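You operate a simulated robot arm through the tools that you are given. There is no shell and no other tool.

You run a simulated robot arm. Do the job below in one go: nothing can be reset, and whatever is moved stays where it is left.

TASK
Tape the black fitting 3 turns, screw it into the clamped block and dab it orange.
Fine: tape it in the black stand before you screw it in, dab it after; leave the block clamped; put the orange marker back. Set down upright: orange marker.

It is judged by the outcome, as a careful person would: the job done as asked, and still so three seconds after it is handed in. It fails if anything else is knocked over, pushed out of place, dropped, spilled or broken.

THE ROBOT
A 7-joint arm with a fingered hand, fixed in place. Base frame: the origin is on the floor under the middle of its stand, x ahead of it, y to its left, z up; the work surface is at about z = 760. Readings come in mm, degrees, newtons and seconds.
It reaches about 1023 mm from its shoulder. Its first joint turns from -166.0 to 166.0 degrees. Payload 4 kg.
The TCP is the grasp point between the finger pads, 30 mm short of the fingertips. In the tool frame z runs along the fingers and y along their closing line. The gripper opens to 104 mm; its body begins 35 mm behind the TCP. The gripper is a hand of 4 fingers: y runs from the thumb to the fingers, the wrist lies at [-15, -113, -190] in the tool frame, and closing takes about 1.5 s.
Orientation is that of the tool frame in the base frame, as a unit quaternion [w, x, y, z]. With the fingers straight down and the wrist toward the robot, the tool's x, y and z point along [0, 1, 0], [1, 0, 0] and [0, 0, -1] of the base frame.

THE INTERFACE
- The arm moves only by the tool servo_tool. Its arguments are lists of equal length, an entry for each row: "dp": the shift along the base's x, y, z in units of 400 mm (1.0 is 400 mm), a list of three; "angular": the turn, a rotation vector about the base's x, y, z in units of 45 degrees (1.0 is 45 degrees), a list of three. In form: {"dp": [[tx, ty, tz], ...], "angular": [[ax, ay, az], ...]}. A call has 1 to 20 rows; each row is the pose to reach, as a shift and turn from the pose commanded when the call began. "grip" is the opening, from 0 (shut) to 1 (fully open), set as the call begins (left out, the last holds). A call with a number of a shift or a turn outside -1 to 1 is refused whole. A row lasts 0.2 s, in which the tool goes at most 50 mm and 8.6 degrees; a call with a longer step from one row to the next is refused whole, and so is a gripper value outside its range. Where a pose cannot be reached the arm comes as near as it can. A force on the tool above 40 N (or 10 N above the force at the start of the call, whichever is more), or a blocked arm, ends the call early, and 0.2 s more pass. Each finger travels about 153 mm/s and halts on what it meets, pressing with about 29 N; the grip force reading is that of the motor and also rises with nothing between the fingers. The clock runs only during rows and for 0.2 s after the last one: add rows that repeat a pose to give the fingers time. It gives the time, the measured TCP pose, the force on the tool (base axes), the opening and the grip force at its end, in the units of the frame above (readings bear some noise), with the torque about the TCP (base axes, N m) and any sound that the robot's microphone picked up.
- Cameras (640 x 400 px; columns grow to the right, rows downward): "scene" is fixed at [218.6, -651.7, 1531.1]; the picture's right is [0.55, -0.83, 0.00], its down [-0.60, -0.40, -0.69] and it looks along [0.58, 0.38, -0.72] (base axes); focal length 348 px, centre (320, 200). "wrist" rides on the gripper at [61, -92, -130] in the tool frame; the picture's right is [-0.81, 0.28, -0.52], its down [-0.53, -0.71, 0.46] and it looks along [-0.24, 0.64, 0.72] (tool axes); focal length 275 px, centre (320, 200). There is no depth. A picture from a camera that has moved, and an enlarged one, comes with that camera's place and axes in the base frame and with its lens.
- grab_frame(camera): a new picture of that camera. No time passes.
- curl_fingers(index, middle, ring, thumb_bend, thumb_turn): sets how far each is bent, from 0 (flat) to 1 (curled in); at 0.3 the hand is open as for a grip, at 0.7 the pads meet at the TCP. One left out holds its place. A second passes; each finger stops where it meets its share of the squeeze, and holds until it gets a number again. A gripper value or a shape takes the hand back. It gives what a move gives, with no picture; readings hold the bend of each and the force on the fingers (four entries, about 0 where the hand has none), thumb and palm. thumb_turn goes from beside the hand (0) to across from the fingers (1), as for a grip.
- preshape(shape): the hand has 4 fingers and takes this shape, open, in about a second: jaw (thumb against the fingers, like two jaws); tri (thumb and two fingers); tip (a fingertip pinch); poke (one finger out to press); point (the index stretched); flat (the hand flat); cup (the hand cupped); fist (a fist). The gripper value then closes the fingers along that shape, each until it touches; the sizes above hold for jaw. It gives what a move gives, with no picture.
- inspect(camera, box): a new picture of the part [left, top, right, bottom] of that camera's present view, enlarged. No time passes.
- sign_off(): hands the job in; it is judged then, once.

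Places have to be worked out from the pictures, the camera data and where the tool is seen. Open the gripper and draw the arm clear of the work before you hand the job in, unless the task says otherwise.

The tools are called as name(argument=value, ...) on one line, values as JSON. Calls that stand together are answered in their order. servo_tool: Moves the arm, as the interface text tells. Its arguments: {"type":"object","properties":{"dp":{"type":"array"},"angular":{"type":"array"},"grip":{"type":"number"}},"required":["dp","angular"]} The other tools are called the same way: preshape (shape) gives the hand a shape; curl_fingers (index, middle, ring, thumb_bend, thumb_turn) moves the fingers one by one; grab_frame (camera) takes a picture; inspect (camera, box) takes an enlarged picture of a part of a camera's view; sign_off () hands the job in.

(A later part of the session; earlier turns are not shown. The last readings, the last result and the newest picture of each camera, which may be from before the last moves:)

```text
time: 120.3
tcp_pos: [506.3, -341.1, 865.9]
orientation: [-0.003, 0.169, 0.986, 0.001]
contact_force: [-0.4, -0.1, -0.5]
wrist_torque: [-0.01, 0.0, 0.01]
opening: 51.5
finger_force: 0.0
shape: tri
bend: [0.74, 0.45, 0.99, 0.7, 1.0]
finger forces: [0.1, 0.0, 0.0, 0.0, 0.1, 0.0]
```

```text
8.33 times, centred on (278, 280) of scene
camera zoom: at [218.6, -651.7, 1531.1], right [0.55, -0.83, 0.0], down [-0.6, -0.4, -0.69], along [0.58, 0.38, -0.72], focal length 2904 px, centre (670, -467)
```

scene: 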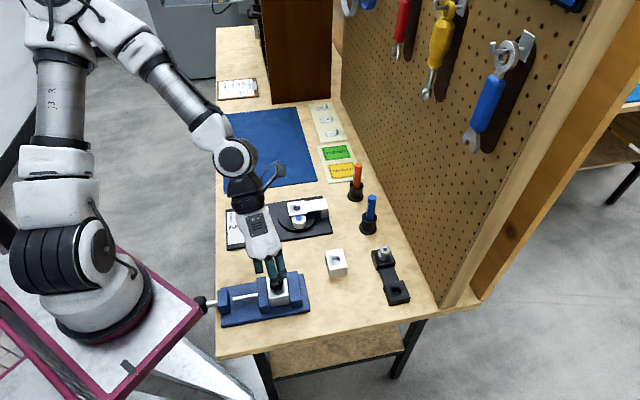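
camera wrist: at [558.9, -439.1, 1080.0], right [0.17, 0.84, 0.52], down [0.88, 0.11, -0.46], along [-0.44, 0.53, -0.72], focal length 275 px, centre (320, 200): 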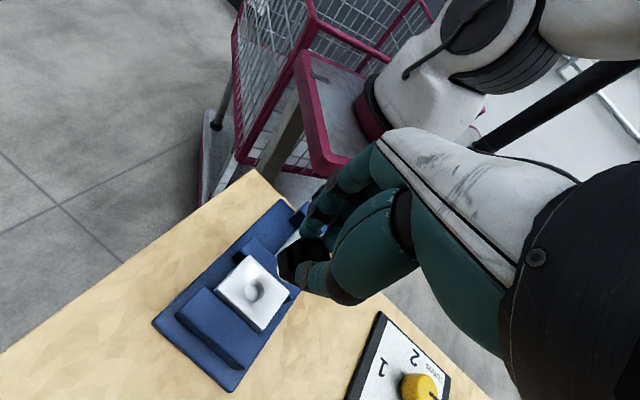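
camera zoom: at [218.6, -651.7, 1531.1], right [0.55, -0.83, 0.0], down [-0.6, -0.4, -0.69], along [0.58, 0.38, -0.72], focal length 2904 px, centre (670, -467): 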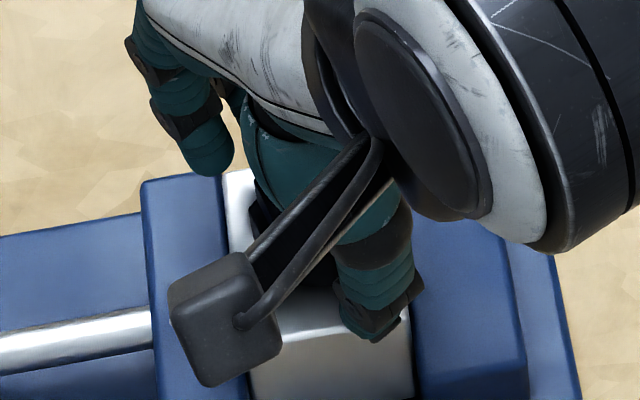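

Released. I rise and swing aside to check the fitting height and orientation.

servo_tool(dp=[[0, 0, 0.04], [0, 0, 0.1], [0, 0, 0.145], [0, 0, 0.145], [0, 0, 0.145], [0, 0, 0.145], [0.005, 0, 0.145], [0.01, 0, 0.145], [0.01, 0, 0.145]], angular=[[0, 0, 0], [0, 0, 0], [0, 0, 0], [0, 0, 0.17], [0, 0, 0.34], [0, 0, 0.51], [0, 0, 0.68], [0, 0, 0.85], [0, 0, 1.0]])

servo_tool(dp=[[0, 0, 0], [0, 0, 0], [0, 0, 0], [0, 0, 0], [0, 0, 0], [0, 0, 0]], angular=[[0, 0, 0.17], [0, 0, 0.34], [0, 0, 0.51], [0, 0, 0.68], [0, 0, 0.85], [0, 0, 1.0]])

inspect(camera="scene", box=[264, 270, 290, 296])

inspect(camera="wrist", box=[220, 210, 340, 330])

```text
time: 122.3
tcp_pos: [508.9, -342.5, 923.8]
orientation: [-0.003, -0.222, 0.975, 0.0]
contact_force: [0.2, 0.3, 0.3]
wrist_torque: [-0.02, -0.01, -0.01]
opening: 51.5
finger_force: 0.0
shape: tri
bend: [0.74, 0.45, 0.99, 0.7, 1.0]
finger forces: [0.1, 0.0, 0.0, 0.0, 0.1, 0.1]
```

```text
time: 123.8
tcp_pos: [510.2, -342.8, 924.3]
orientation: [-0.003, -0.578, 0.816, -0.001]
contact_force: [0.6, -0.6, -0.6]
wrist_torque: [-0.01, -0.01, 0.02]
opening: 51.6
finger_force: 0.1
shape: tri
bend: [0.74, 0.45, 0.99, 0.7, 1.0]
finger forces: [0.0, 0.1, 0.0, 0.0, 0.1, 0.0]
```

```text
15.38 times, centred on (277, 283) of scene
camera zoom: at [218.6, -651.7, 1531.1], right [0.55, -0.83, 0.0], down [-0.6, -0.4, -0.69], along [0.58, 0.38, -0.72], focal length 5362 px, centre (982, -1077)
```

zoom: 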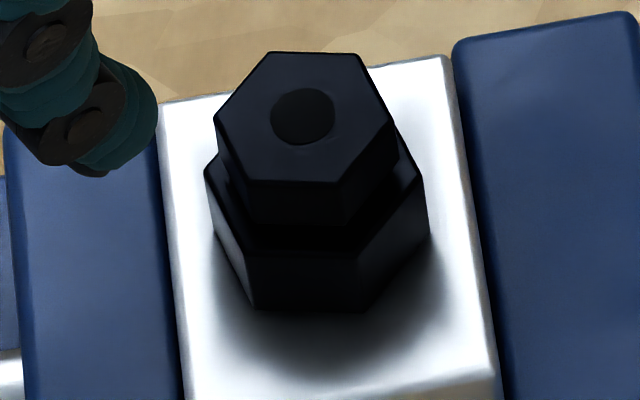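

```text
3.33 times, centred on (280, 270) of wrist
camera zoom: at [575.5, -430.1, 1055.1], right [0.01, 0.86, 0.51], down [0.85, 0.26, -0.46], along [-0.53, 0.44, -0.72], focal length 918 px, centre (453, -33)
```

zoom: 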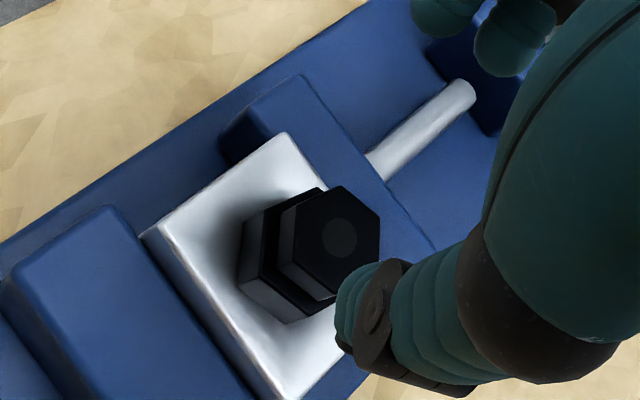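

The block itself seems to have shifted slightly in the image. I take wider views to compare with before.

inspect(camera="scene", box=[200, 250, 360, 350])

inspect(camera="wrist", box=[120, 180, 380, 400])

```text
4.00 times, centred on (280, 300) of scene
camera zoom: at [218.6, -651.7, 1531.1], right [0.55, -0.83, 0.0], down [-0.6, -0.4, -0.69], along [0.58, 0.38, -0.72], focal length 1394 px, centre (480, -200)
```

zoom: 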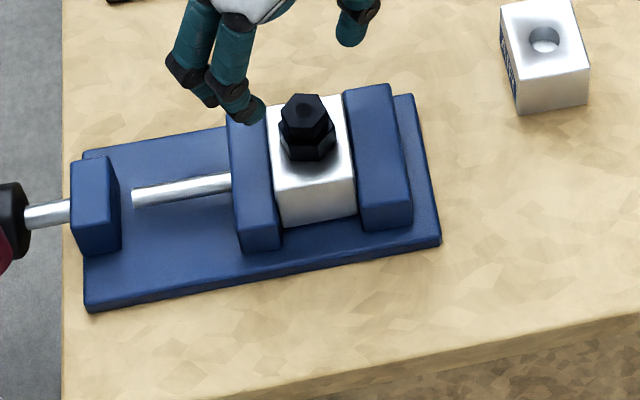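

```text
1.82 times, centred on (250, 290) of wrist
camera zoom: at [575.5, -430.1, 1055.1], right [0.01, 0.86, 0.51], down [0.85, 0.26, -0.46], along [-0.53, 0.44, -0.72], focal length 500 px, centre (447, 36)
```

zoom: 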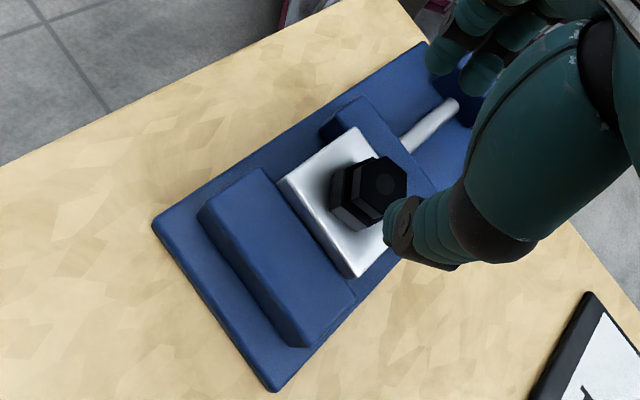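

I take the same boxes as earlier for a direct comparison of the block edges.

inspect(camera="scene", box=[265, 260, 313, 308])

inspect(camera="scene", box=[265, 245, 321, 310])

```text
8.33 times, centred on (289, 284) of scene
camera zoom: at [218.6, -651.7, 1531.1], right [0.55, -0.83, 0.0], down [-0.6, -0.4, -0.69], along [0.58, 0.38, -0.72], focal length 2904 px, centre (578, -500)
```

zoom: 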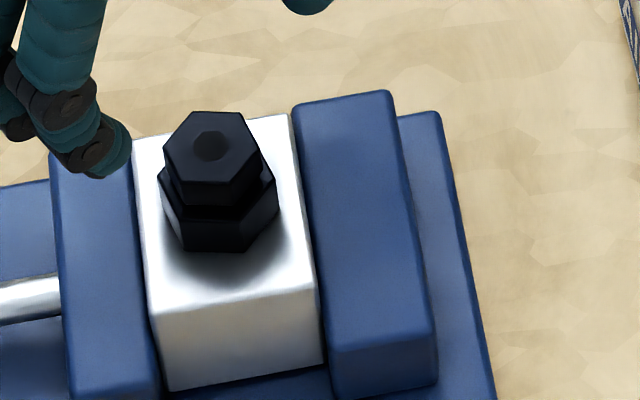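

```text
6.15 times, centred on (293, 278) of scene
camera zoom: at [218.6, -651.7, 1531.1], right [0.55, -0.83, 0.0], down [-0.6, -0.4, -0.69], along [0.58, 0.38, -0.72], focal length 2145 px, centre (486, -277)
```

zoom: 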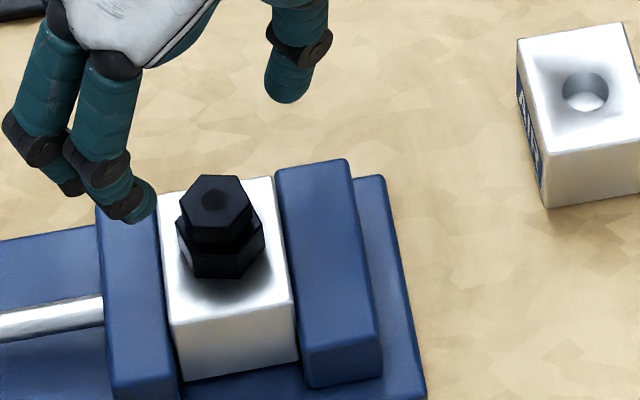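

The block seems to have shifted/tilted a little when the fitting went tight (40 N stop). I compare using the identical 16× box from before insertion.

inspect(camera="scene", box=[266, 272, 290, 296])

inspect(camera="scene", box=[256, 256, 304, 304])

```text
16.00 times, centred on (278, 284) of scene
camera zoom: at [218.6, -651.7, 1531.1], right [0.55, -0.83, 0.0], down [-0.6, -0.4, -0.69], along [0.58, 0.38, -0.72], focal length 5577 px, centre (992, -1144)
```

zoom: 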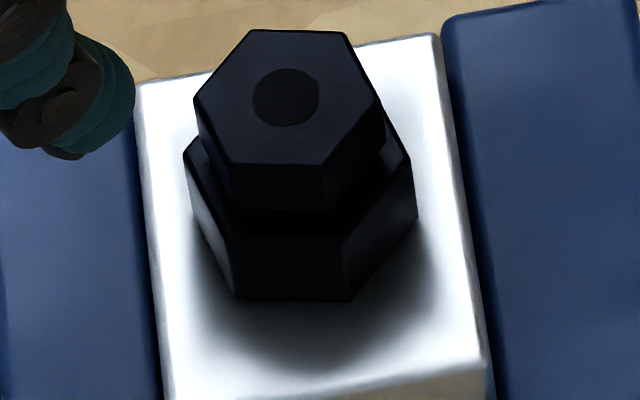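

```text
8.33 times, centred on (280, 280) of scene
camera zoom: at [218.6, -651.7, 1531.1], right [0.55, -0.83, 0.0], down [-0.6, -0.4, -0.69], along [0.58, 0.38, -0.72], focal length 2904 px, centre (653, -467)
```

zoom: 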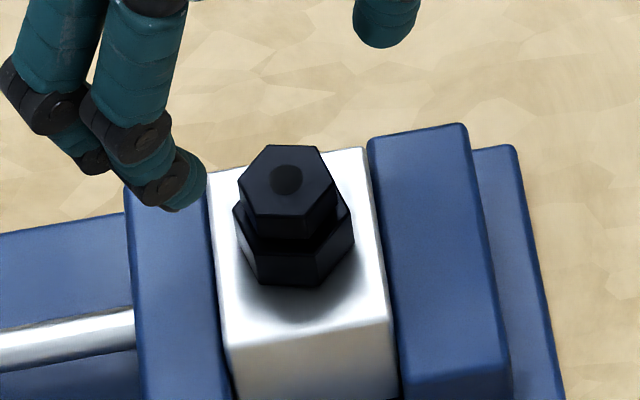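

The block has tilted ~5° toward the back (top displaced +e1 a few mm) while the fitting went tight; the vise base beneath gives a flat stop. I'll regrip the fitting at θ≈211° and gently push it back upright; first rotate there above it.

servo_tool(dp=[[0, 0.002, 0], [0.002, 0.004, 0], [0.004, 0.006, 0], [0.006, 0.008, 0], [0.008, 0.01, 0], [0.009, 0.011, 0], [0.009, 0.011, 0]], angular=[[0, 0, 0.17], [0, 0, 0.34], [0, 0, 0.51], [0, 0, 0.68], [0, 0, 0.85], [0, 0, 1.0], [0, 0, 1.0]])

servo_tool(dp=[[0, 0, 0], [0, 0, -0.05], [0, 0, -0.05]], angular=[[0, 0, 0.12], [0, 0, 0.12], [0, 0, 0.12]])

inspect(camera="wrist", box=[220, 190, 350, 320])

inspect(camera="scene", box=[256, 256, 304, 304])

```text
time: 125.3
tcp_pos: [513.6, -338.1, 923.4]
orientation: [0.003, 0.846, -0.533, 0.002]
contact_force: [-0.9, 0.1, 0.7]
wrist_torque: [-0.01, 0.03, -0.02]
opening: 51.9
finger_force: 0.0
shape: tri
bend: [0.74, 0.45, 0.99, 0.7, 1.0]
finger forces: [0.0, 0.0, 0.1, 0.0, 0.0, 0.1]
```

```text
time: 126.2
tcp_pos: [513.6, -337.8, 904.3]
orientation: [0.001, 0.87, -0.492, 0.002]
contact_force: [0.1, -0.6, 0.4]
wrist_torque: [0.02, -0.03, -0.03]
opening: 51.7
finger_force: 0.1
shape: tri
bend: [0.74, 0.45, 0.99, 0.7, 1.0]
finger forces: [0.1, 0.1, 0.0, 0.0, 0.0, 0.0]
```

```text
3.08 times, centred on (285, 255) of wrist
camera zoom: at [622.5, -341.3, 1034.6], right [-0.65, 0.56, 0.51], down [0.34, 0.82, -0.46], along [-0.68, -0.13, -0.72], focal length 847 px, centre (428, 31)
```

zoom: 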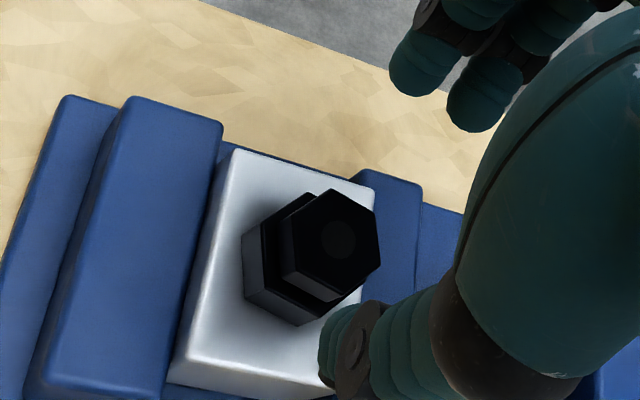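

```text
8.33 times, centred on (280, 280) of scene
camera zoom: at [218.6, -651.7, 1531.1], right [0.55, -0.83, 0.0], down [-0.6, -0.4, -0.69], along [0.58, 0.38, -0.72], focal length 2904 px, centre (653, -467)
```

zoom: 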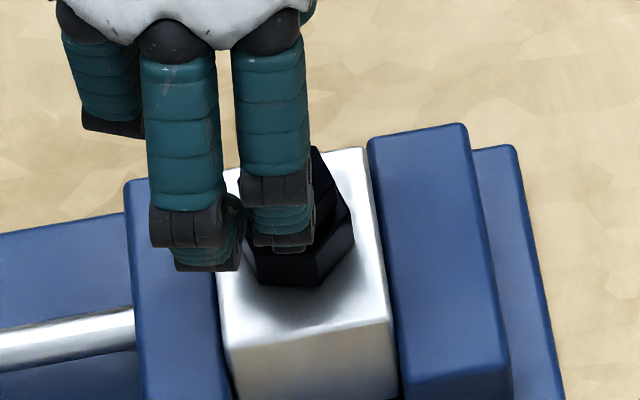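

The fitting top is near the tool centre here. I descend to z≈867.5 with a small shift and grip.

servo_tool(dp=[[-0.0023, -0.0014, -0.04], [-0.0023, -0.0014, -0.08], [-0.0023, -0.0014, -0.092], [-0.0023, -0.0014, -0.092]], angular=[[0, 0, 0], [0, 0, 0], [0, 0, 0], [0, 0, 0]])

servo_tool(dp=[[0, 0, 0], [0, 0, 0], [0, 0, 0], [0, 0, 0], [0, 0, 0], [0, 0, 0]], angular=[[0, 0, 0], [0, 0, 0], [0, 0, 0], [0, 0, 0], [0, 0, 0], [0, 0, 0]], grip=0.0)

inspect(camera="scene", box=[256, 256, 304, 304])

inspect(camera="wrist", box=[220, 160, 360, 300])

```text
time: 127.2
tcp_pos: [512.1, -339.3, 865.8]
orientation: [0.003, 0.87, -0.492, 0.001]
contact_force: [0.7, 0.5, 0.0]
wrist_torque: [-0.01, -0.01, -0.01]
opening: 51.6
finger_force: 0.0
shape: tri
bend: [0.74, 0.45, 0.99, 0.7, 1.0]
finger forces: [0.1, 0.1, 0.0, 0.0, 0.1, 0.1]
```

```text
time: 128.6
tcp_pos: [513.2, -338.2, 866.3]
orientation: [0.002, 0.871, -0.492, 0.002]
contact_force: [2.8, -1.4, -0.6]
wrist_torque: [-0.06, -0.02, 0.03]
opening: 16.3
finger_force: 29.2
shape: tri
bend: [0.73, 0.63, 1.0, 0.74, 1.0]
finger forces: [12.2, 12.5, 0.0, 0.0, 26.0, 0.0]
```

```text
8.33 times, centred on (280, 280) of scene
camera zoom: at [218.6, -651.7, 1531.1], right [0.55, -0.83, 0.0], down [-0.6, -0.4, -0.69], along [0.58, 0.38, -0.72], focal length 2904 px, centre (653, -467)
```

zoom: 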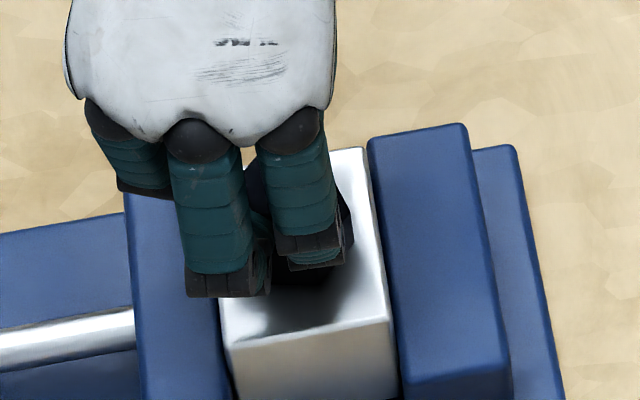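

```text
2.86 times, centred on (290, 230) of wrist
camera zoom: at [621.7, -343.6, 996.0], right [-0.65, 0.56, 0.51], down [0.34, 0.82, -0.46], along [-0.68, -0.13, -0.72], focal length 786 px, centre (406, 114)
```

zoom: 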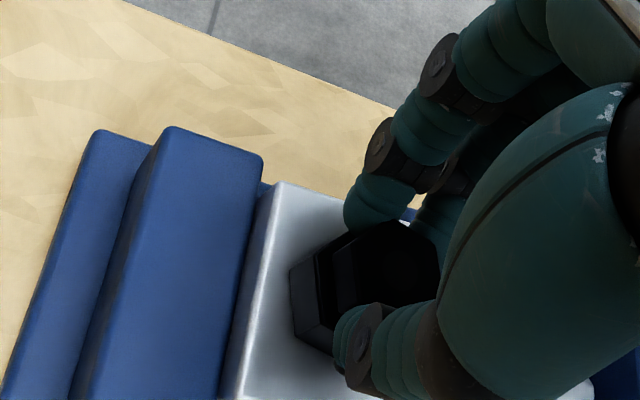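

Gripped. I push gently toward the front (-e1, i.e. -x,-y) with a little down-force, in small steps.

servo_tool(dp=[[-0.002, -0.002, -0.001], [-0.004, -0.004, -0.002], [-0.006, -0.006, -0.003], [-0.008, -0.008, -0.004], [-0.008, -0.008, -0.004]], angular=[[0, 0, 0], [0, 0, 0], [0, 0, 0], [0, 0, 0], [0, 0, 0]])

inspect(camera="scene", box=[256, 256, 304, 304])

```text
time: 129.8
tcp_pos: [510.4, -341.1, 864.5]
orientation: [0.002, 0.87, -0.493, 0.002]
contact_force: [12.7, 5.9, -0.2]
wrist_torque: [0.18, -0.36, 0.02]
opening: 16.3
finger_force: 28.8
shape: tri
bend: [0.73, 0.65, 1.0, 0.74, 1.0]
finger forces: [10.2, 10.5, 0.0, 0.0, 33.3, 0.0]
```

```text
8.33 times, centred on (280, 280) of scene
camera zoom: at [218.6, -651.7, 1531.1], right [0.55, -0.83, 0.0], down [-0.6, -0.4, -0.69], along [0.58, 0.38, -0.72], focal length 2904 px, centre (653, -467)
```

zoom: 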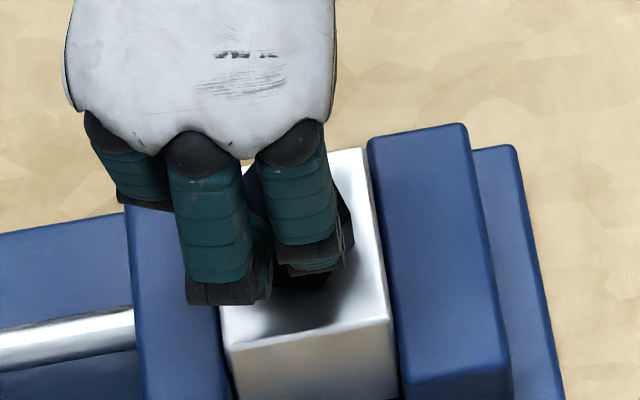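

The hand moved ~3 mm with 14 N. I push another 3 mm.

servo_tool(dp=[[-0.002, -0.002, -0.001], [-0.004, -0.004, -0.002], [-0.006, -0.006, -0.003], [-0.008, -0.008, -0.004], [-0.008, -0.008, -0.004]], angular=[[0, 0, 0], [0, 0, 0], [0, 0, 0], [0, 0, 0], [0, 0, 0]])

inspect(camera="scene", box=[256, 256, 304, 304])

```text
time: 130.9
tcp_pos: [507.0, -345.5, 864.7]
orientation: [0.002, 0.871, -0.492, 0.001]
contact_force: [16.6, 5.0, 5.6]
wrist_torque: [0.31, -0.6, 0.06]
opening: 16.4
finger_force: 28.9
shape: tri
bend: [0.73, 0.66, 1.0, 0.74, 1.0]
finger forces: [11.0, 10.2, 0.0, 0.1, 34.4, 0.0]
```

```text
8.33 times, centred on (280, 280) of scene
camera zoom: at [218.6, -651.7, 1531.1], right [0.55, -0.83, 0.0], down [-0.6, -0.4, -0.69], along [0.58, 0.38, -0.72], focal length 2904 px, centre (653, -467)
```

zoom: 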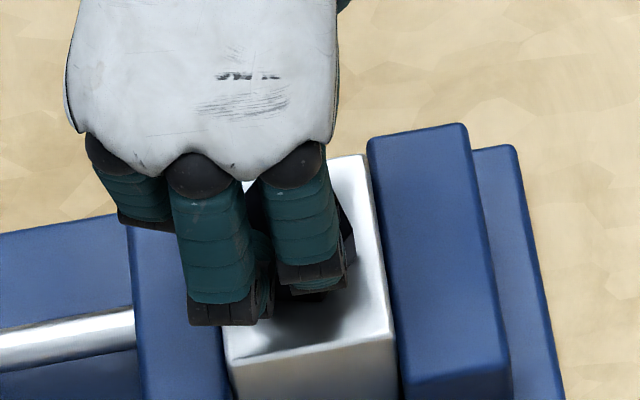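

The block's edges are back where they were originally. I ease off the side force and release.

servo_tool(dp=[[0.003, 0.001, 0.002], [0.005, 0.002, 0.004], [0.006, 0.0025, 0.004], [0.006, 0.0025, 0.004]], angular=[[0, 0, 0], [0, 0, 0], [0, 0, 0], [0, 0, 0]])

servo_tool(dp=[[0, 0, 0], [0, 0, 0], [0, 0, 0], [0, 0, 0]], angular=[[0, 0, 0], [0, 0, 0], [0, 0, 0], [0, 0, 0]], grip=0.5)

servo_tool(dp=[[0, 0, 0.04], [0, 0, 0.1], [0, 0, 0.145], [0, 0, 0.145], [0, 0, 0.145], [0, 0, 0.145], [0, 0, 0.145], [0, 0, 0.145]], angular=[[0, 0, 0], [0, 0, 0], [0, 0, 0], [0, 0, -0.17], [0, 0, -0.34], [0, 0, -0.51], [0, 0, -0.68], [0, 0, -0.85]])

inspect(camera="scene", box=[256, 256, 304, 304])

inspect(camera="scene", box=[264, 270, 290, 296])

```text
time: 131.9
tcp_pos: [508.2, -342.9, 865.3]
orientation: [0.002, 0.87, -0.493, 0.002]
contact_force: [0.9, -0.8, -0.6]
wrist_torque: [0.08, -0.11, 0.03]
opening: 16.4
finger_force: 28.3
shape: tri
bend: [0.72, 0.64, 1.0, 0.74, 1.0]
finger forces: [12.8, 14.8, 0.0, 0.0, 26.8, 0.0]
```

```text
time: 132.9
tcp_pos: [508.5, -343.7, 865.3]
orientation: [0.003, 0.87, -0.492, 0.002]
contact_force: [-0.2, 0.8, -0.3]
wrist_torque: [-0.01, -0.01, -0.01]
opening: 51.8
finger_force: 0.1
shape: tri
bend: [0.74, 0.45, 0.99, 0.7, 1.0]
finger forces: [0.0, 0.0, 0.1, 0.0, 0.1, 0.0]
```

```text
time: 134.8
tcp_pos: [509.3, -345.4, 923.8]
orientation: [-0.003, -0.661, 0.751, -0.002]
contact_force: [0.6, 0.0, 0.0]
wrist_torque: [-0.02, 0.0, -0.04]
opening: 51.6
finger_force: 0.0
shape: tri
bend: [0.74, 0.45, 0.99, 0.7, 1.0]
finger forces: [0.1, 0.0, 0.1, 0.0, 0.0, 0.0]
```

```text
8.33 times, centred on (280, 280) of scene
camera zoom: at [218.6, -651.7, 1531.1], right [0.55, -0.83, 0.0], down [-0.6, -0.4, -0.69], along [0.58, 0.38, -0.72], focal length 2904 px, centre (653, -467)
```

zoom: 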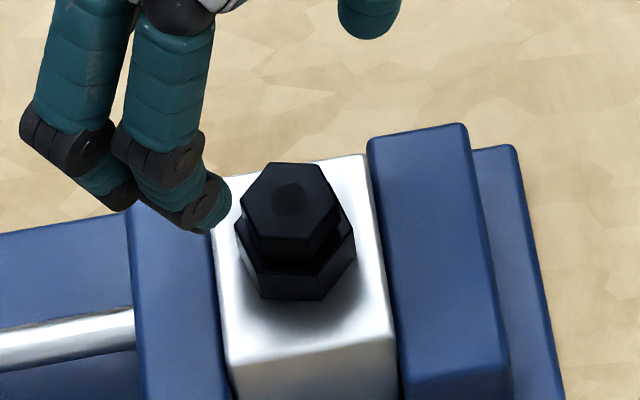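

```text
15.38 times, centred on (277, 283) of scene
camera zoom: at [218.6, -651.7, 1531.1], right [0.55, -0.83, 0.0], down [-0.6, -0.4, -0.69], along [0.58, 0.38, -0.72], focal length 5362 px, centre (982, -1077)
```

zoom: 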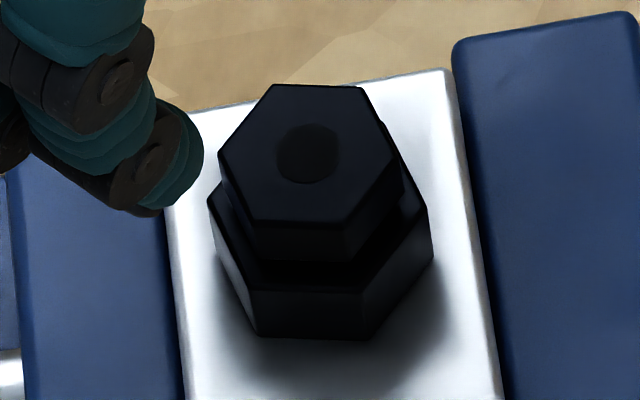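

The block is back level (within ~1 mm of its original place) and the hex base now coincides with the block's top plane – it looks seated. I'll do one careful tightness check: regrip at θ≈151° (aligned with flats) and try a small further turn while watching torque.

servo_tool(dp=[[0.001, 0, 0], [0.002, 0.0005, 0], [0.002, 0.0005, 0], [0.002, 0.0005, -0.04], [0.002, 0.0005, -0.09], [0.002, 0.0005, -0.13], [0.002, 0.0005, -0.144], [0.002, 0.0005, -0.144]], angular=[[0, 0, -0.16], [0, 0, -0.32], [0, 0, -0.482], [0, 0, -0.482], [0, 0, -0.482], [0, 0, -0.482], [0, 0, -0.482], [0, 0, -0.482]])

inspect(camera="wrist", box=[230, 170, 360, 300])

inspect(camera="scene", box=[256, 256, 304, 304])

```text
time: 136.6
tcp_pos: [508.0, -342.9, 867.5]
orientation: [-0.003, -0.508, 0.861, 0.0]
contact_force: [-0.3, 0.2, 0.3]
wrist_torque: [0.01, 0.0, 0.0]
opening: 51.7
finger_force: 0.0
shape: tri
bend: [0.74, 0.45, 0.99, 0.7, 1.0]
finger forces: [0.0, 0.0, 0.0, 0.0, 0.0, 0.1]
```

```text
3.08 times, centred on (295, 235) of wrist
camera zoom: at [559.4, -440.3, 997.7], right [0.15, 0.84, 0.51], down [0.88, 0.12, -0.46], along [-0.45, 0.52, -0.72], focal length 847 px, centre (397, 92)
```

zoom: 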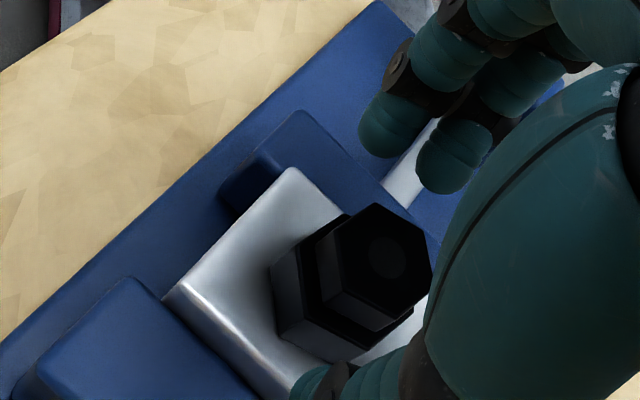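

```text
8.33 times, centred on (280, 280) of scene
camera zoom: at [218.6, -651.7, 1531.1], right [0.55, -0.83, 0.0], down [-0.6, -0.4, -0.69], along [0.58, 0.38, -0.72], focal length 2904 px, centre (653, -467)
```

zoom: 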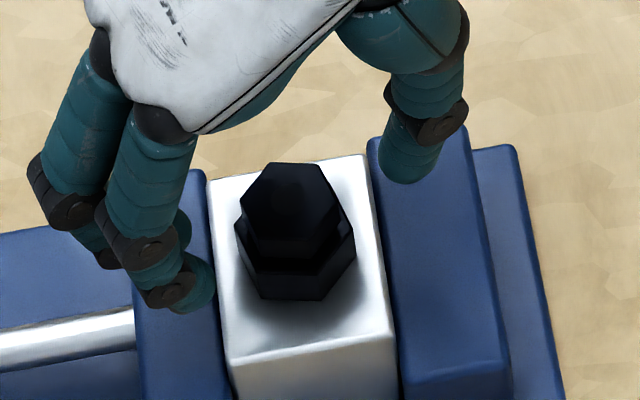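

I close the fingers and try a small clockwise turn (12°), checking torque.

servo_tool(dp=[[0, 0, -0.002], [0, 0, -0.002], [0, 0, -0.002], [0, 0, -0.002], [0, 0, -0.002], [0, 0, -0.002]], angular=[[0, 0, 0], [0, 0, 0], [0, 0, 0], [0, 0, 0], [0, 0, 0], [0, 0, 0]], grip=0.0)

servo_tool(dp=[[0, 0, -0.001], [0, 0, -0.001], [0, 0, -0.001], [0, 0, -0.001]], angular=[[0, 0, -0.09], [0, 0, -0.18], [0, 0, -0.27], [0, 0, -0.27]])

inspect(camera="scene", box=[264, 270, 290, 296])

```text
time: 137.9
tcp_pos: [510.0, -343.5, 866.2]
orientation: [-0.003, -0.508, 0.861, -0.001]
contact_force: [1.5, -1.3, -0.4]
wrist_torque: [0.0, 0.0, -0.01]
opening: 16.3
finger_force: 28.7
shape: tri
bend: [0.73, 0.61, 1.0, 0.74, 1.0]
finger forces: [12.1, 12.7, 0.0, 0.0, 26.6, 0.0]
```

```text
time: 138.9
tcp_pos: [508.8, -344.5, 864.3]
orientation: [-0.003, -0.413, 0.911, 0.0]
contact_force: [-6.8, -8.2, 1.5]
wrist_torque: [-0.12, 0.21, 0.13]
opening: 15.8
finger_force: 29.0
shape: tri
bend: [0.73, 0.61, 1.0, 0.74, 1.0]
finger forces: [15.1, 13.4, 0.1, 0.0, 26.6, 0.0]
```

```text
15.38 times, centred on (277, 283) of scene
camera zoom: at [218.6, -651.7, 1531.1], right [0.55, -0.83, 0.0], down [-0.6, -0.4, -0.69], along [0.58, 0.38, -0.72], focal length 5362 px, centre (982, -1077)
```

zoom: 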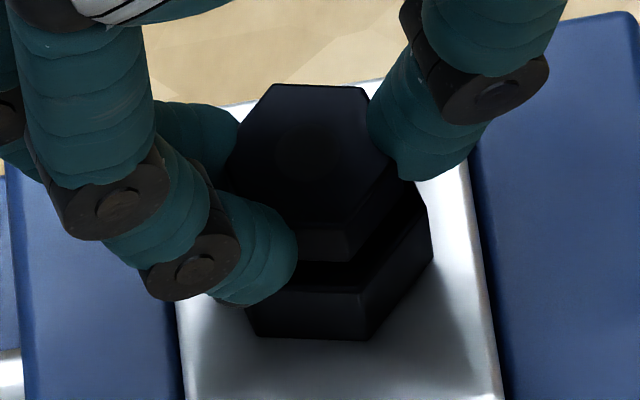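

The hex didn't rotate with the 12° turn (torque 0.13 so far, elastic). I try another ~12° while easing the side load.

servo_tool(dp=[[-0.003, -0.0035, 0], [-0.003, -0.0035, 0], [-0.003, -0.0035, 0], [-0.003, -0.0035, 0]], angular=[[0, 0, -0.09], [0, 0, -0.18], [0, 0, -0.27], [0, 0, -0.27]])

inspect(camera="scene", box=[264, 270, 290, 296])

```text
time: 139.9
tcp_pos: [506.8, -346.2, 865.0]
orientation: [-0.003, -0.315, 0.949, -0.001]
contact_force: [-10.6, -6.8, -0.8]
wrist_torque: [-0.09, 0.3, 0.21]
opening: 15.8
finger_force: 28.7
shape: tri
bend: [0.73, 0.6, 1.0, 0.74, 1.0]
finger forces: [16.5, 15.5, 0.0, 0.1, 25.8, 0.1]
```

```text
15.38 times, centred on (277, 283) of scene
camera zoom: at [218.6, -651.7, 1531.1], right [0.55, -0.83, 0.0], down [-0.6, -0.4, -0.69], along [0.58, 0.38, -0.72], focal length 5362 px, centre (982, -1077)
```

zoom: 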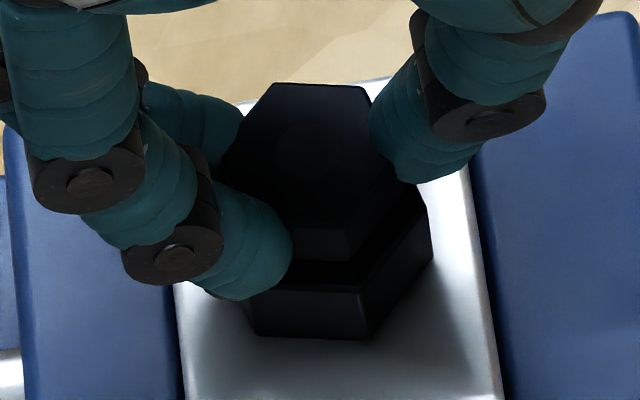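

The hex doesn't budge: it's tight and seated. I unwind the elastic load (back to θ≈151°) and release.

servo_tool(dp=[[0.001, 0.001, 0.001], [0.002, 0.002, 0.002], [0.003, 0.0035, 0.003], [0.003, 0.0035, 0.003], [0.003, 0.0035, 0.003]], angular=[[0, 0, 0.14], [0, 0, 0.28], [0, 0, 0.42], [0, 0, 0.5], [0, 0, 0.5]])

servo_tool(dp=[[0, 0, 0], [0, 0, 0], [0, 0, 0], [0, 0, 0]], angular=[[0, 0, 0], [0, 0, 0], [0, 0, 0], [0, 0, 0]], grip=0.5)

servo_tool(dp=[[0, 0, 0.04], [0, 0, 0.1], [0, 0, 0.18], [0, 0, 0.25], [0, 0, 0.25]], angular=[[0, 0, 0], [0, 0, 0], [0, 0, 0], [0, 0, 0], [0, 0, 0]])

inspect(camera="scene", box=[256, 256, 304, 304])

inspect(camera="scene", box=[264, 270, 290, 296])

```text
time: 141.2
tcp_pos: [510.3, -342.4, 865.7]
orientation: [-0.003, -0.495, 0.869, 0.0]
contact_force: [2.6, -2.9, -0.3]
wrist_torque: [-0.1, -0.09, -0.02]
opening: 16.1
finger_force: 28.8
shape: tri
bend: [0.73, 0.62, 1.0, 0.74, 1.0]
finger forces: [14.5, 13.0, 0.0, 0.1, 28.4, 0.0]
```

```text
time: 142.2
tcp_pos: [508.4, -342.6, 865.3]
orientation: [-0.002, -0.494, 0.87, -0.001]
contact_force: [0.1, 0.2, -1.0]
wrist_torque: [0.0, 0.0, 0.02]
opening: 51.9
finger_force: 0.0
shape: tri
bend: [0.74, 0.45, 0.99, 0.7, 1.0]
finger forces: [0.1, 0.1, 0.0, 0.0, 0.0, 0.0]
```

```text
time: 143.3
tcp_pos: [509.5, -343.7, 965.6]
orientation: [-0.003, -0.494, 0.869, 0.0]
contact_force: [-0.3, -0.1, -0.4]
wrist_torque: [-0.01, 0.02, 0.0]
opening: 51.5
finger_force: 0.1
shape: tri
bend: [0.74, 0.45, 0.99, 0.7, 1.0]
finger forces: [0.0, 0.0, 0.1, 0.1, 0.0, 0.1]
```

```text
8.33 times, centred on (280, 280) of scene
camera zoom: at [218.6, -651.7, 1531.1], right [0.55, -0.83, 0.0], down [-0.6, -0.4, -0.69], along [0.58, 0.38, -0.72], focal length 2904 px, centre (653, -467)
```

zoom: 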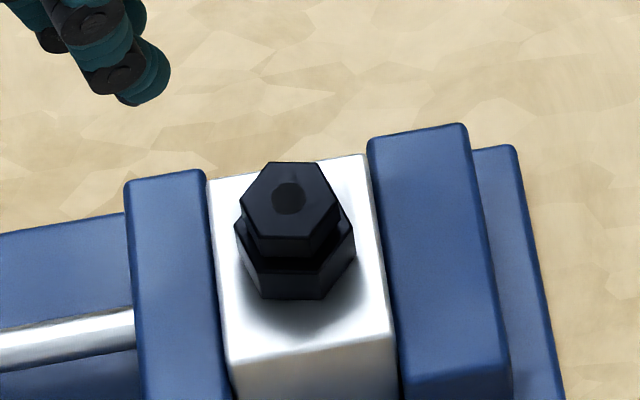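

```text
15.38 times, centred on (277, 283) of scene
camera zoom: at [218.6, -651.7, 1531.1], right [0.55, -0.83, 0.0], down [-0.6, -0.4, -0.69], along [0.58, 0.38, -0.72], focal length 5362 px, centre (982, -1077)
```

zoom: 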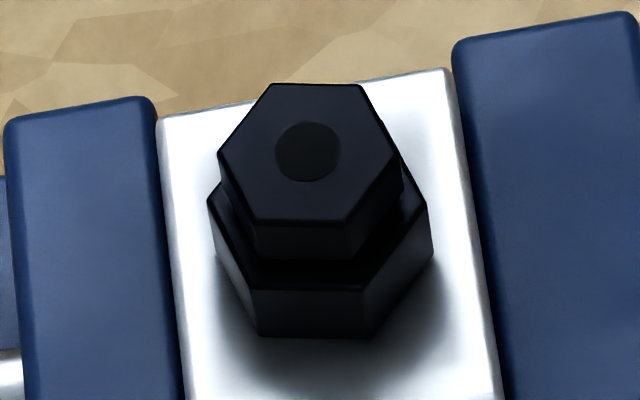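

Fitting is seated in the still-clamped block. Next the orange marker at about (907, -326): I travel there high (z≈980) while unwinding the yaw from 150° toward -20° in stages.

servo_tool(dp=[[0.06, 0.015, 0.04], [0.14, 0.03, 0.04], [0.22, 0.05, 0.04], [0.3, 0.07, 0.04], [0.38, 0.09, 0.04], [0.46, 0.105, 0.04], [0.5, 0.11, 0.04]], angular=[[0, 0, -0.14], [0, 0, -0.29], [0, 0, -0.44], [0, 0, -0.59], [0, 0, -0.74], [0, 0, -0.89], [0, 0, -1.0]])

servo_tool(dp=[[0.03, 0, 0], [0.06, 0, 0], [0.09, 0, 0], [0.12, 0, 0], [0.15, 0, 0], [0.18, 0, 0], [0.2, 0, 0]], angular=[[0, 0, -0.14], [0, 0, -0.29], [0, 0, -0.44], [0, 0, -0.59], [0, 0, -0.74], [0, 0, -0.89], [0, 0, -1.0]])

servo_tool(dp=[[0.02, 0, 0], [0.04, 0, 0], [0.06, 0, 0], [0.08, 0, 0], [0.1, 0, 0], [0.12, 0, 0], [0.12, 0, 0]], angular=[[0, 0, -0.14], [0, 0, -0.29], [0, 0, -0.44], [0, 0, -0.59], [0, 0, -0.74], [0, 0, -0.89], [0, 0, -1.0]])

grab_frame(camera="wrist")

grab_frame(camera="scene")

```text
time: 144.9
tcp_pos: [709.5, -299.4, 981.0]
orientation: [-0.003, -0.122, 0.992, 0.0]
contact_force: [0.5, -0.3, 0.0]
wrist_torque: [-0.03, -0.02, 0.04]
opening: 51.5
finger_force: 0.0
shape: tri
bend: [0.74, 0.45, 0.99, 0.7, 1.0]
finger forces: [0.0, 0.0, 0.0, 0.1, 0.0, 0.1]
```

```text
time: 146.6
tcp_pos: [791.5, -300.5, 981.3]
orientation: [-0.002, 0.267, 0.964, 0.002]
contact_force: [-0.1, -0.6, 0.3]
wrist_torque: [0.02, 0.0, 0.02]
opening: 52.0
finger_force: 0.0
shape: tri
bend: [0.74, 0.45, 0.99, 0.7, 1.0]
finger forces: [0.1, 0.1, 0.0, 0.0, 0.0, 0.0]
```

```text
time: 148.2
tcp_pos: [837.5, -300.1, 981.4]
orientation: [-0.002, 0.615, 0.788, 0.003]
contact_force: [-0.6, -0.6, 0.1]
wrist_torque: [0.01, 0.0, 0.02]
opening: 51.8
finger_force: 0.1
shape: tri
bend: [0.74, 0.45, 0.99, 0.7, 1.0]
finger forces: [0.0, 0.0, 0.0, 0.0, 0.0, 0.0]
```

```text
taken
camera wrist: at [732.6, -263.8, 1111.6], right [0.46, -0.72, 0.51], down [-0.56, -0.69, -0.46], along [0.68, -0.07, -0.73], focal length 275 px, centre (320, 200)
```

wrist: 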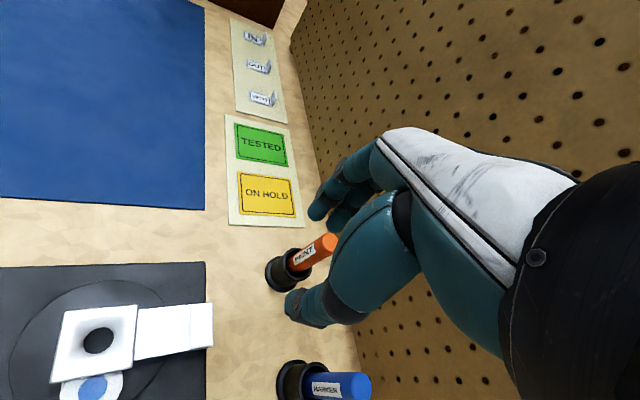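

```text
taken
```

scene: 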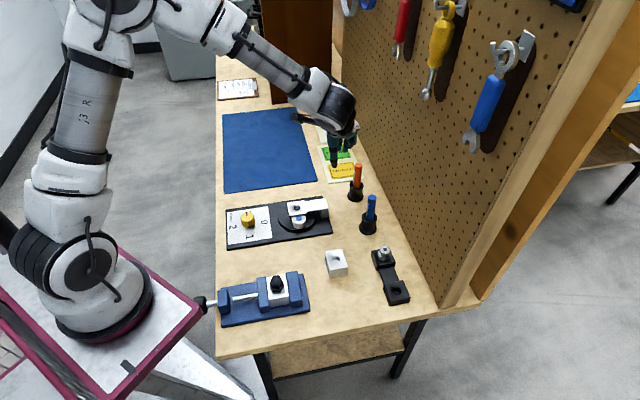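

Near the markers now (θ≈14°). I zoom both cameras on the orange marker to locate it.

inspect(camera="wrist", box=[240, 200, 368, 320])

inspect(camera="scene", box=[330, 155, 394, 205])

```text
3.33 times, centred on (304, 260) of wrist
camera zoom: at [732.6, -263.8, 1111.6], right [0.46, -0.72, 0.51], down [-0.56, -0.69, -0.46], along [0.68, -0.07, -0.73], focal length 918 px, centre (373, 0)
```

zoom: 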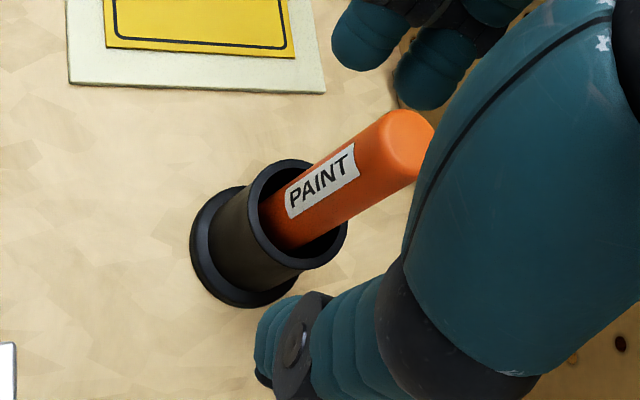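

```text
8.00 times, centred on (362, 180) of scene
camera zoom: at [218.6, -651.7, 1531.1], right [0.55, -0.83, 0.0], down [-0.6, -0.4, -0.69], along [0.58, 0.38, -0.72], focal length 2788 px, centre (-16, 360)
```

zoom: 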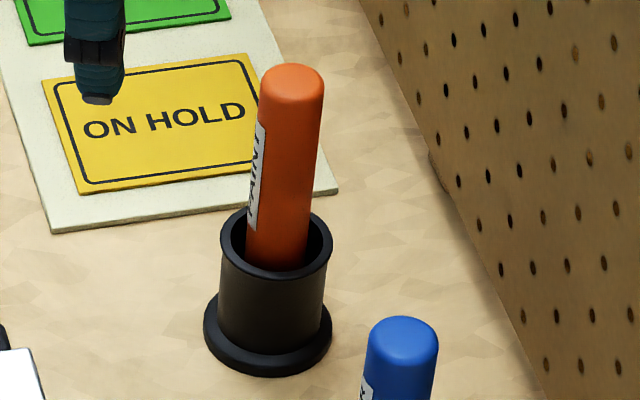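

Orange marker: axis ≈ (909, -326), top z ≈ 885, cup rim ≈ 807. I move above it at z≈940 with θ≈-20° and check.

servo_tool(dp=[[0.04, -0.012, 0], [0.08, -0.025, 0], [0.12, -0.04, 0], [0.16, -0.055, -0.02], [0.179, -0.065, -0.06], [0.179, -0.065, -0.1], [0.179, -0.065, -0.1]], angular=[[0, 0, -0.15], [0, 0, -0.3], [0, 0, -0.45], [0, 0, -0.6], [0, 0, -0.756], [0, 0, -0.756], [0, 0, -0.756]])

grab_frame(camera="wrist")

inspect(camera="scene", box=[316, 135, 396, 205])

```text
time: 149.8
tcp_pos: [906.6, -324.1, 942.1]
orientation: [0.0, 0.818, 0.575, 0.003]
contact_force: [1.3, 0.3, -0.4]
wrist_torque: [0.0, -0.01, 0.03]
opening: 51.8
finger_force: 0.2
shape: tri
bend: [0.74, 0.45, 0.99, 0.7, 1.0]
finger forces: [0.1, 0.1, 0.0, 0.0, 0.0, 0.0]
```

```text
taken
camera wrist: at [841.0, -235.7, 1072.7], right [-0.02, -0.86, 0.51], down [-0.85, -0.26, -0.46], along [0.53, -0.44, -0.72], focal length 275 px, centre (320, 200)
```

wrist: 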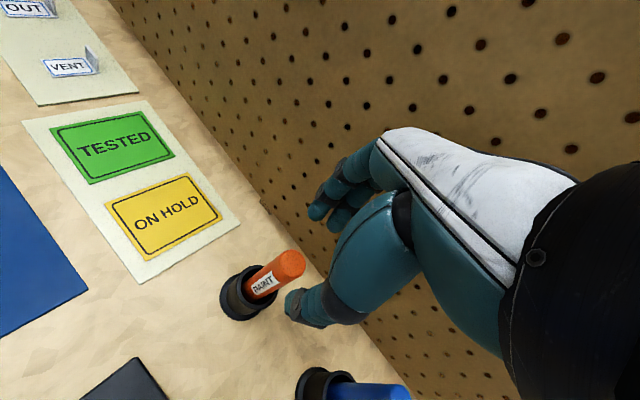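

```text
5.71 times, centred on (356, 170) of scene
camera zoom: at [218.6, -651.7, 1531.1], right [0.55, -0.83, 0.0], down [-0.6, -0.4, -0.69], along [0.58, 0.38, -0.72], focal length 1992 px, centre (114, 371)
```

zoom: 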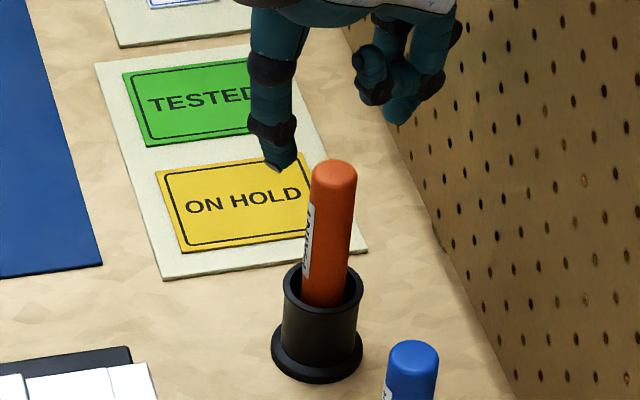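

I zoom the wrist view on the marker's top for precise offset.

inspect(camera="wrist", box=[210, 230, 338, 350])

```text
3.33 times, centred on (274, 290) of wrist
camera zoom: at [841.0, -235.7, 1072.7], right [-0.02, -0.86, 0.51], down [-0.85, -0.26, -0.46], along [0.53, -0.44, -0.72], focal length 918 px, centre (473, -100)
```

zoom: 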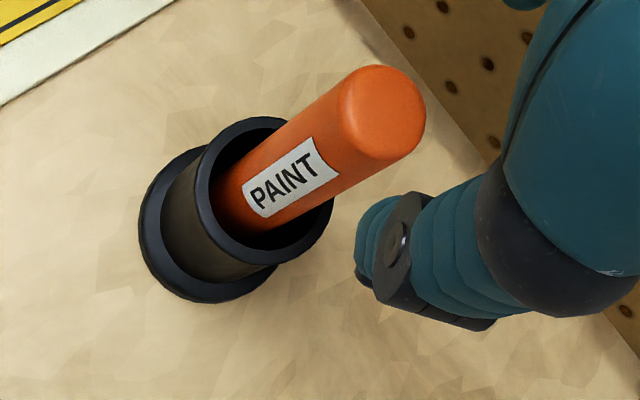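

Marker top ≈ (910.5, -325.3, 884). I shift (+2.7, -0.8) and descend in two stages to TCP z≈860 around it.

servo_tool(dp=[[0.0067, -0.002, 0], [0.0067, -0.002, -0.05], [0.0067, -0.002, -0.1], [0.0067, -0.002, -0.12], [0.0067, -0.002, -0.12]], angular=[[0, 0, 0], [0, 0, 0], [0, 0, 0], [0, 0, 0], [0, 0, 0]])

inspect(camera="wrist", box=[220, 170, 360, 310])

inspect(camera="scene", box=[316, 135, 396, 205])

```text
time: 150.9
tcp_pos: [912.2, -326.8, 894.0]
orientation: [-0.001, 0.818, 0.575, 0.003]
contact_force: [-0.6, 0.4, 0.0]
wrist_torque: [-0.01, 0.02, 0.02]
opening: 51.8
finger_force: 0.2
shape: tri
bend: [0.74, 0.45, 0.99, 0.7, 1.0]
finger forces: [0.1, 0.1, 0.1, 0.0, 0.0, 0.1]
```

```text
2.86 times, centred on (290, 240) of wrist
camera zoom: at [844.4, -238.2, 1024.5], right [-0.02, -0.86, 0.51], down [-0.85, -0.26, -0.46], along [0.53, -0.44, -0.73], focal length 786 px, centre (406, 86)
```

zoom: 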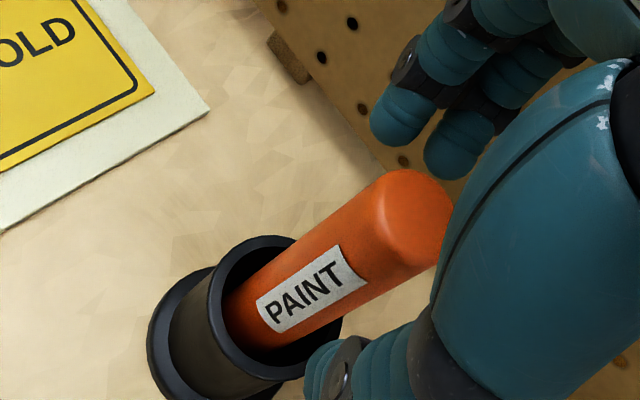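

```text
5.71 times, centred on (356, 170) of scene
camera zoom: at [218.6, -651.7, 1531.1], right [0.55, -0.83, 0.0], down [-0.6, -0.4, -0.69], along [0.58, 0.38, -0.72], focal length 1992 px, centre (114, 371)
```

zoom: 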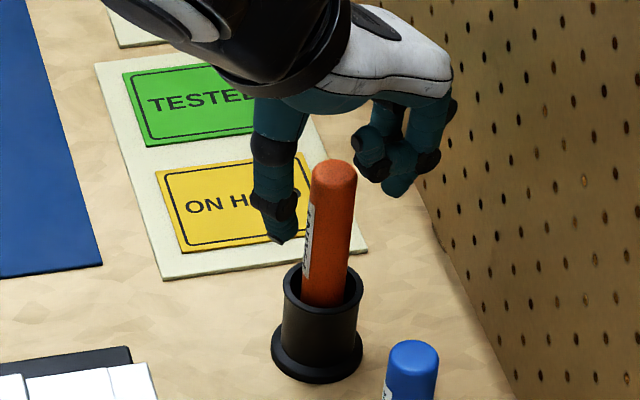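

Marker is at tool (2.4, 1.0). I nudge +1.5 mm along tool x and go down to TCP z≈860.

servo_tool(dp=[[0.0013, 0.0035, -0.02], [0.0013, 0.0035, -0.05], [0.0013, 0.0035, -0.075], [0.0013, 0.0035, -0.085], [0.0013, 0.0035, -0.085]], angular=[[0, 0, 0], [0, 0, 0], [0, 0, 0], [0, 0, 0], [0, 0, 0]])

inspect(camera="wrist", box=[220, 150, 360, 290])

inspect(camera="scene", box=[316, 135, 396, 205])

```text
time: 152.2
tcp_pos: [911.4, -324.7, 861.0]
orientation: [0.0, 0.818, 0.575, 0.002]
contact_force: [-0.1, -0.2, 0.1]
wrist_torque: [0.02, -0.04, 0.02]
opening: 51.7
finger_force: 0.0
shape: tri
bend: [0.74, 0.45, 0.99, 0.7, 1.0]
finger forces: [0.0, 0.1, 0.0, 0.1, 0.1, 0.1]
```

```text
2.86 times, centred on (290, 220) of wrist
camera zoom: at [843.9, -236.2, 991.3], right [-0.02, -0.86, 0.51], down [-0.85, -0.26, -0.46], along [0.53, -0.44, -0.72], focal length 786 px, centre (406, 143)
```

zoom: 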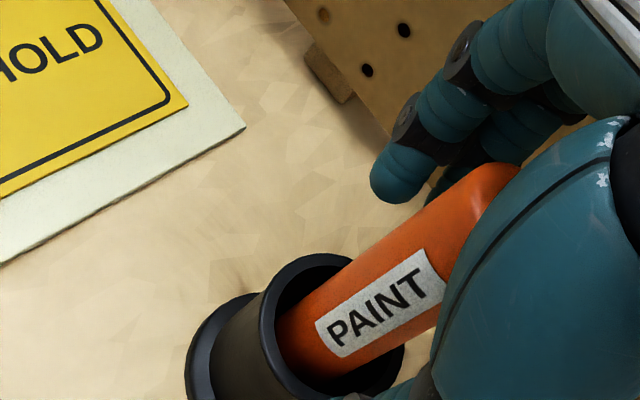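

```text
5.71 times, centred on (356, 170) of scene
camera zoom: at [218.6, -651.7, 1531.1], right [0.55, -0.83, 0.0], down [-0.6, -0.4, -0.69], along [0.58, 0.38, -0.72], focal length 1992 px, centre (114, 371)
```

zoom: 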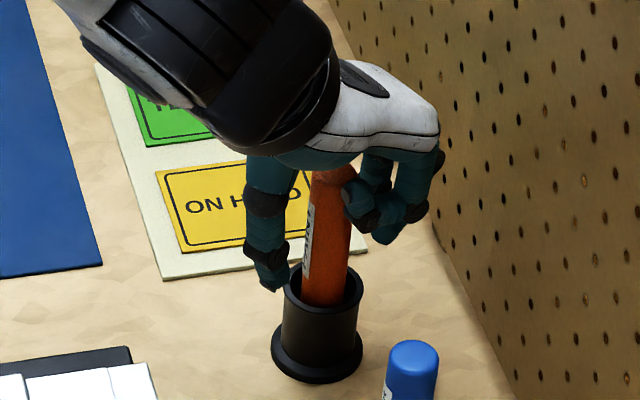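

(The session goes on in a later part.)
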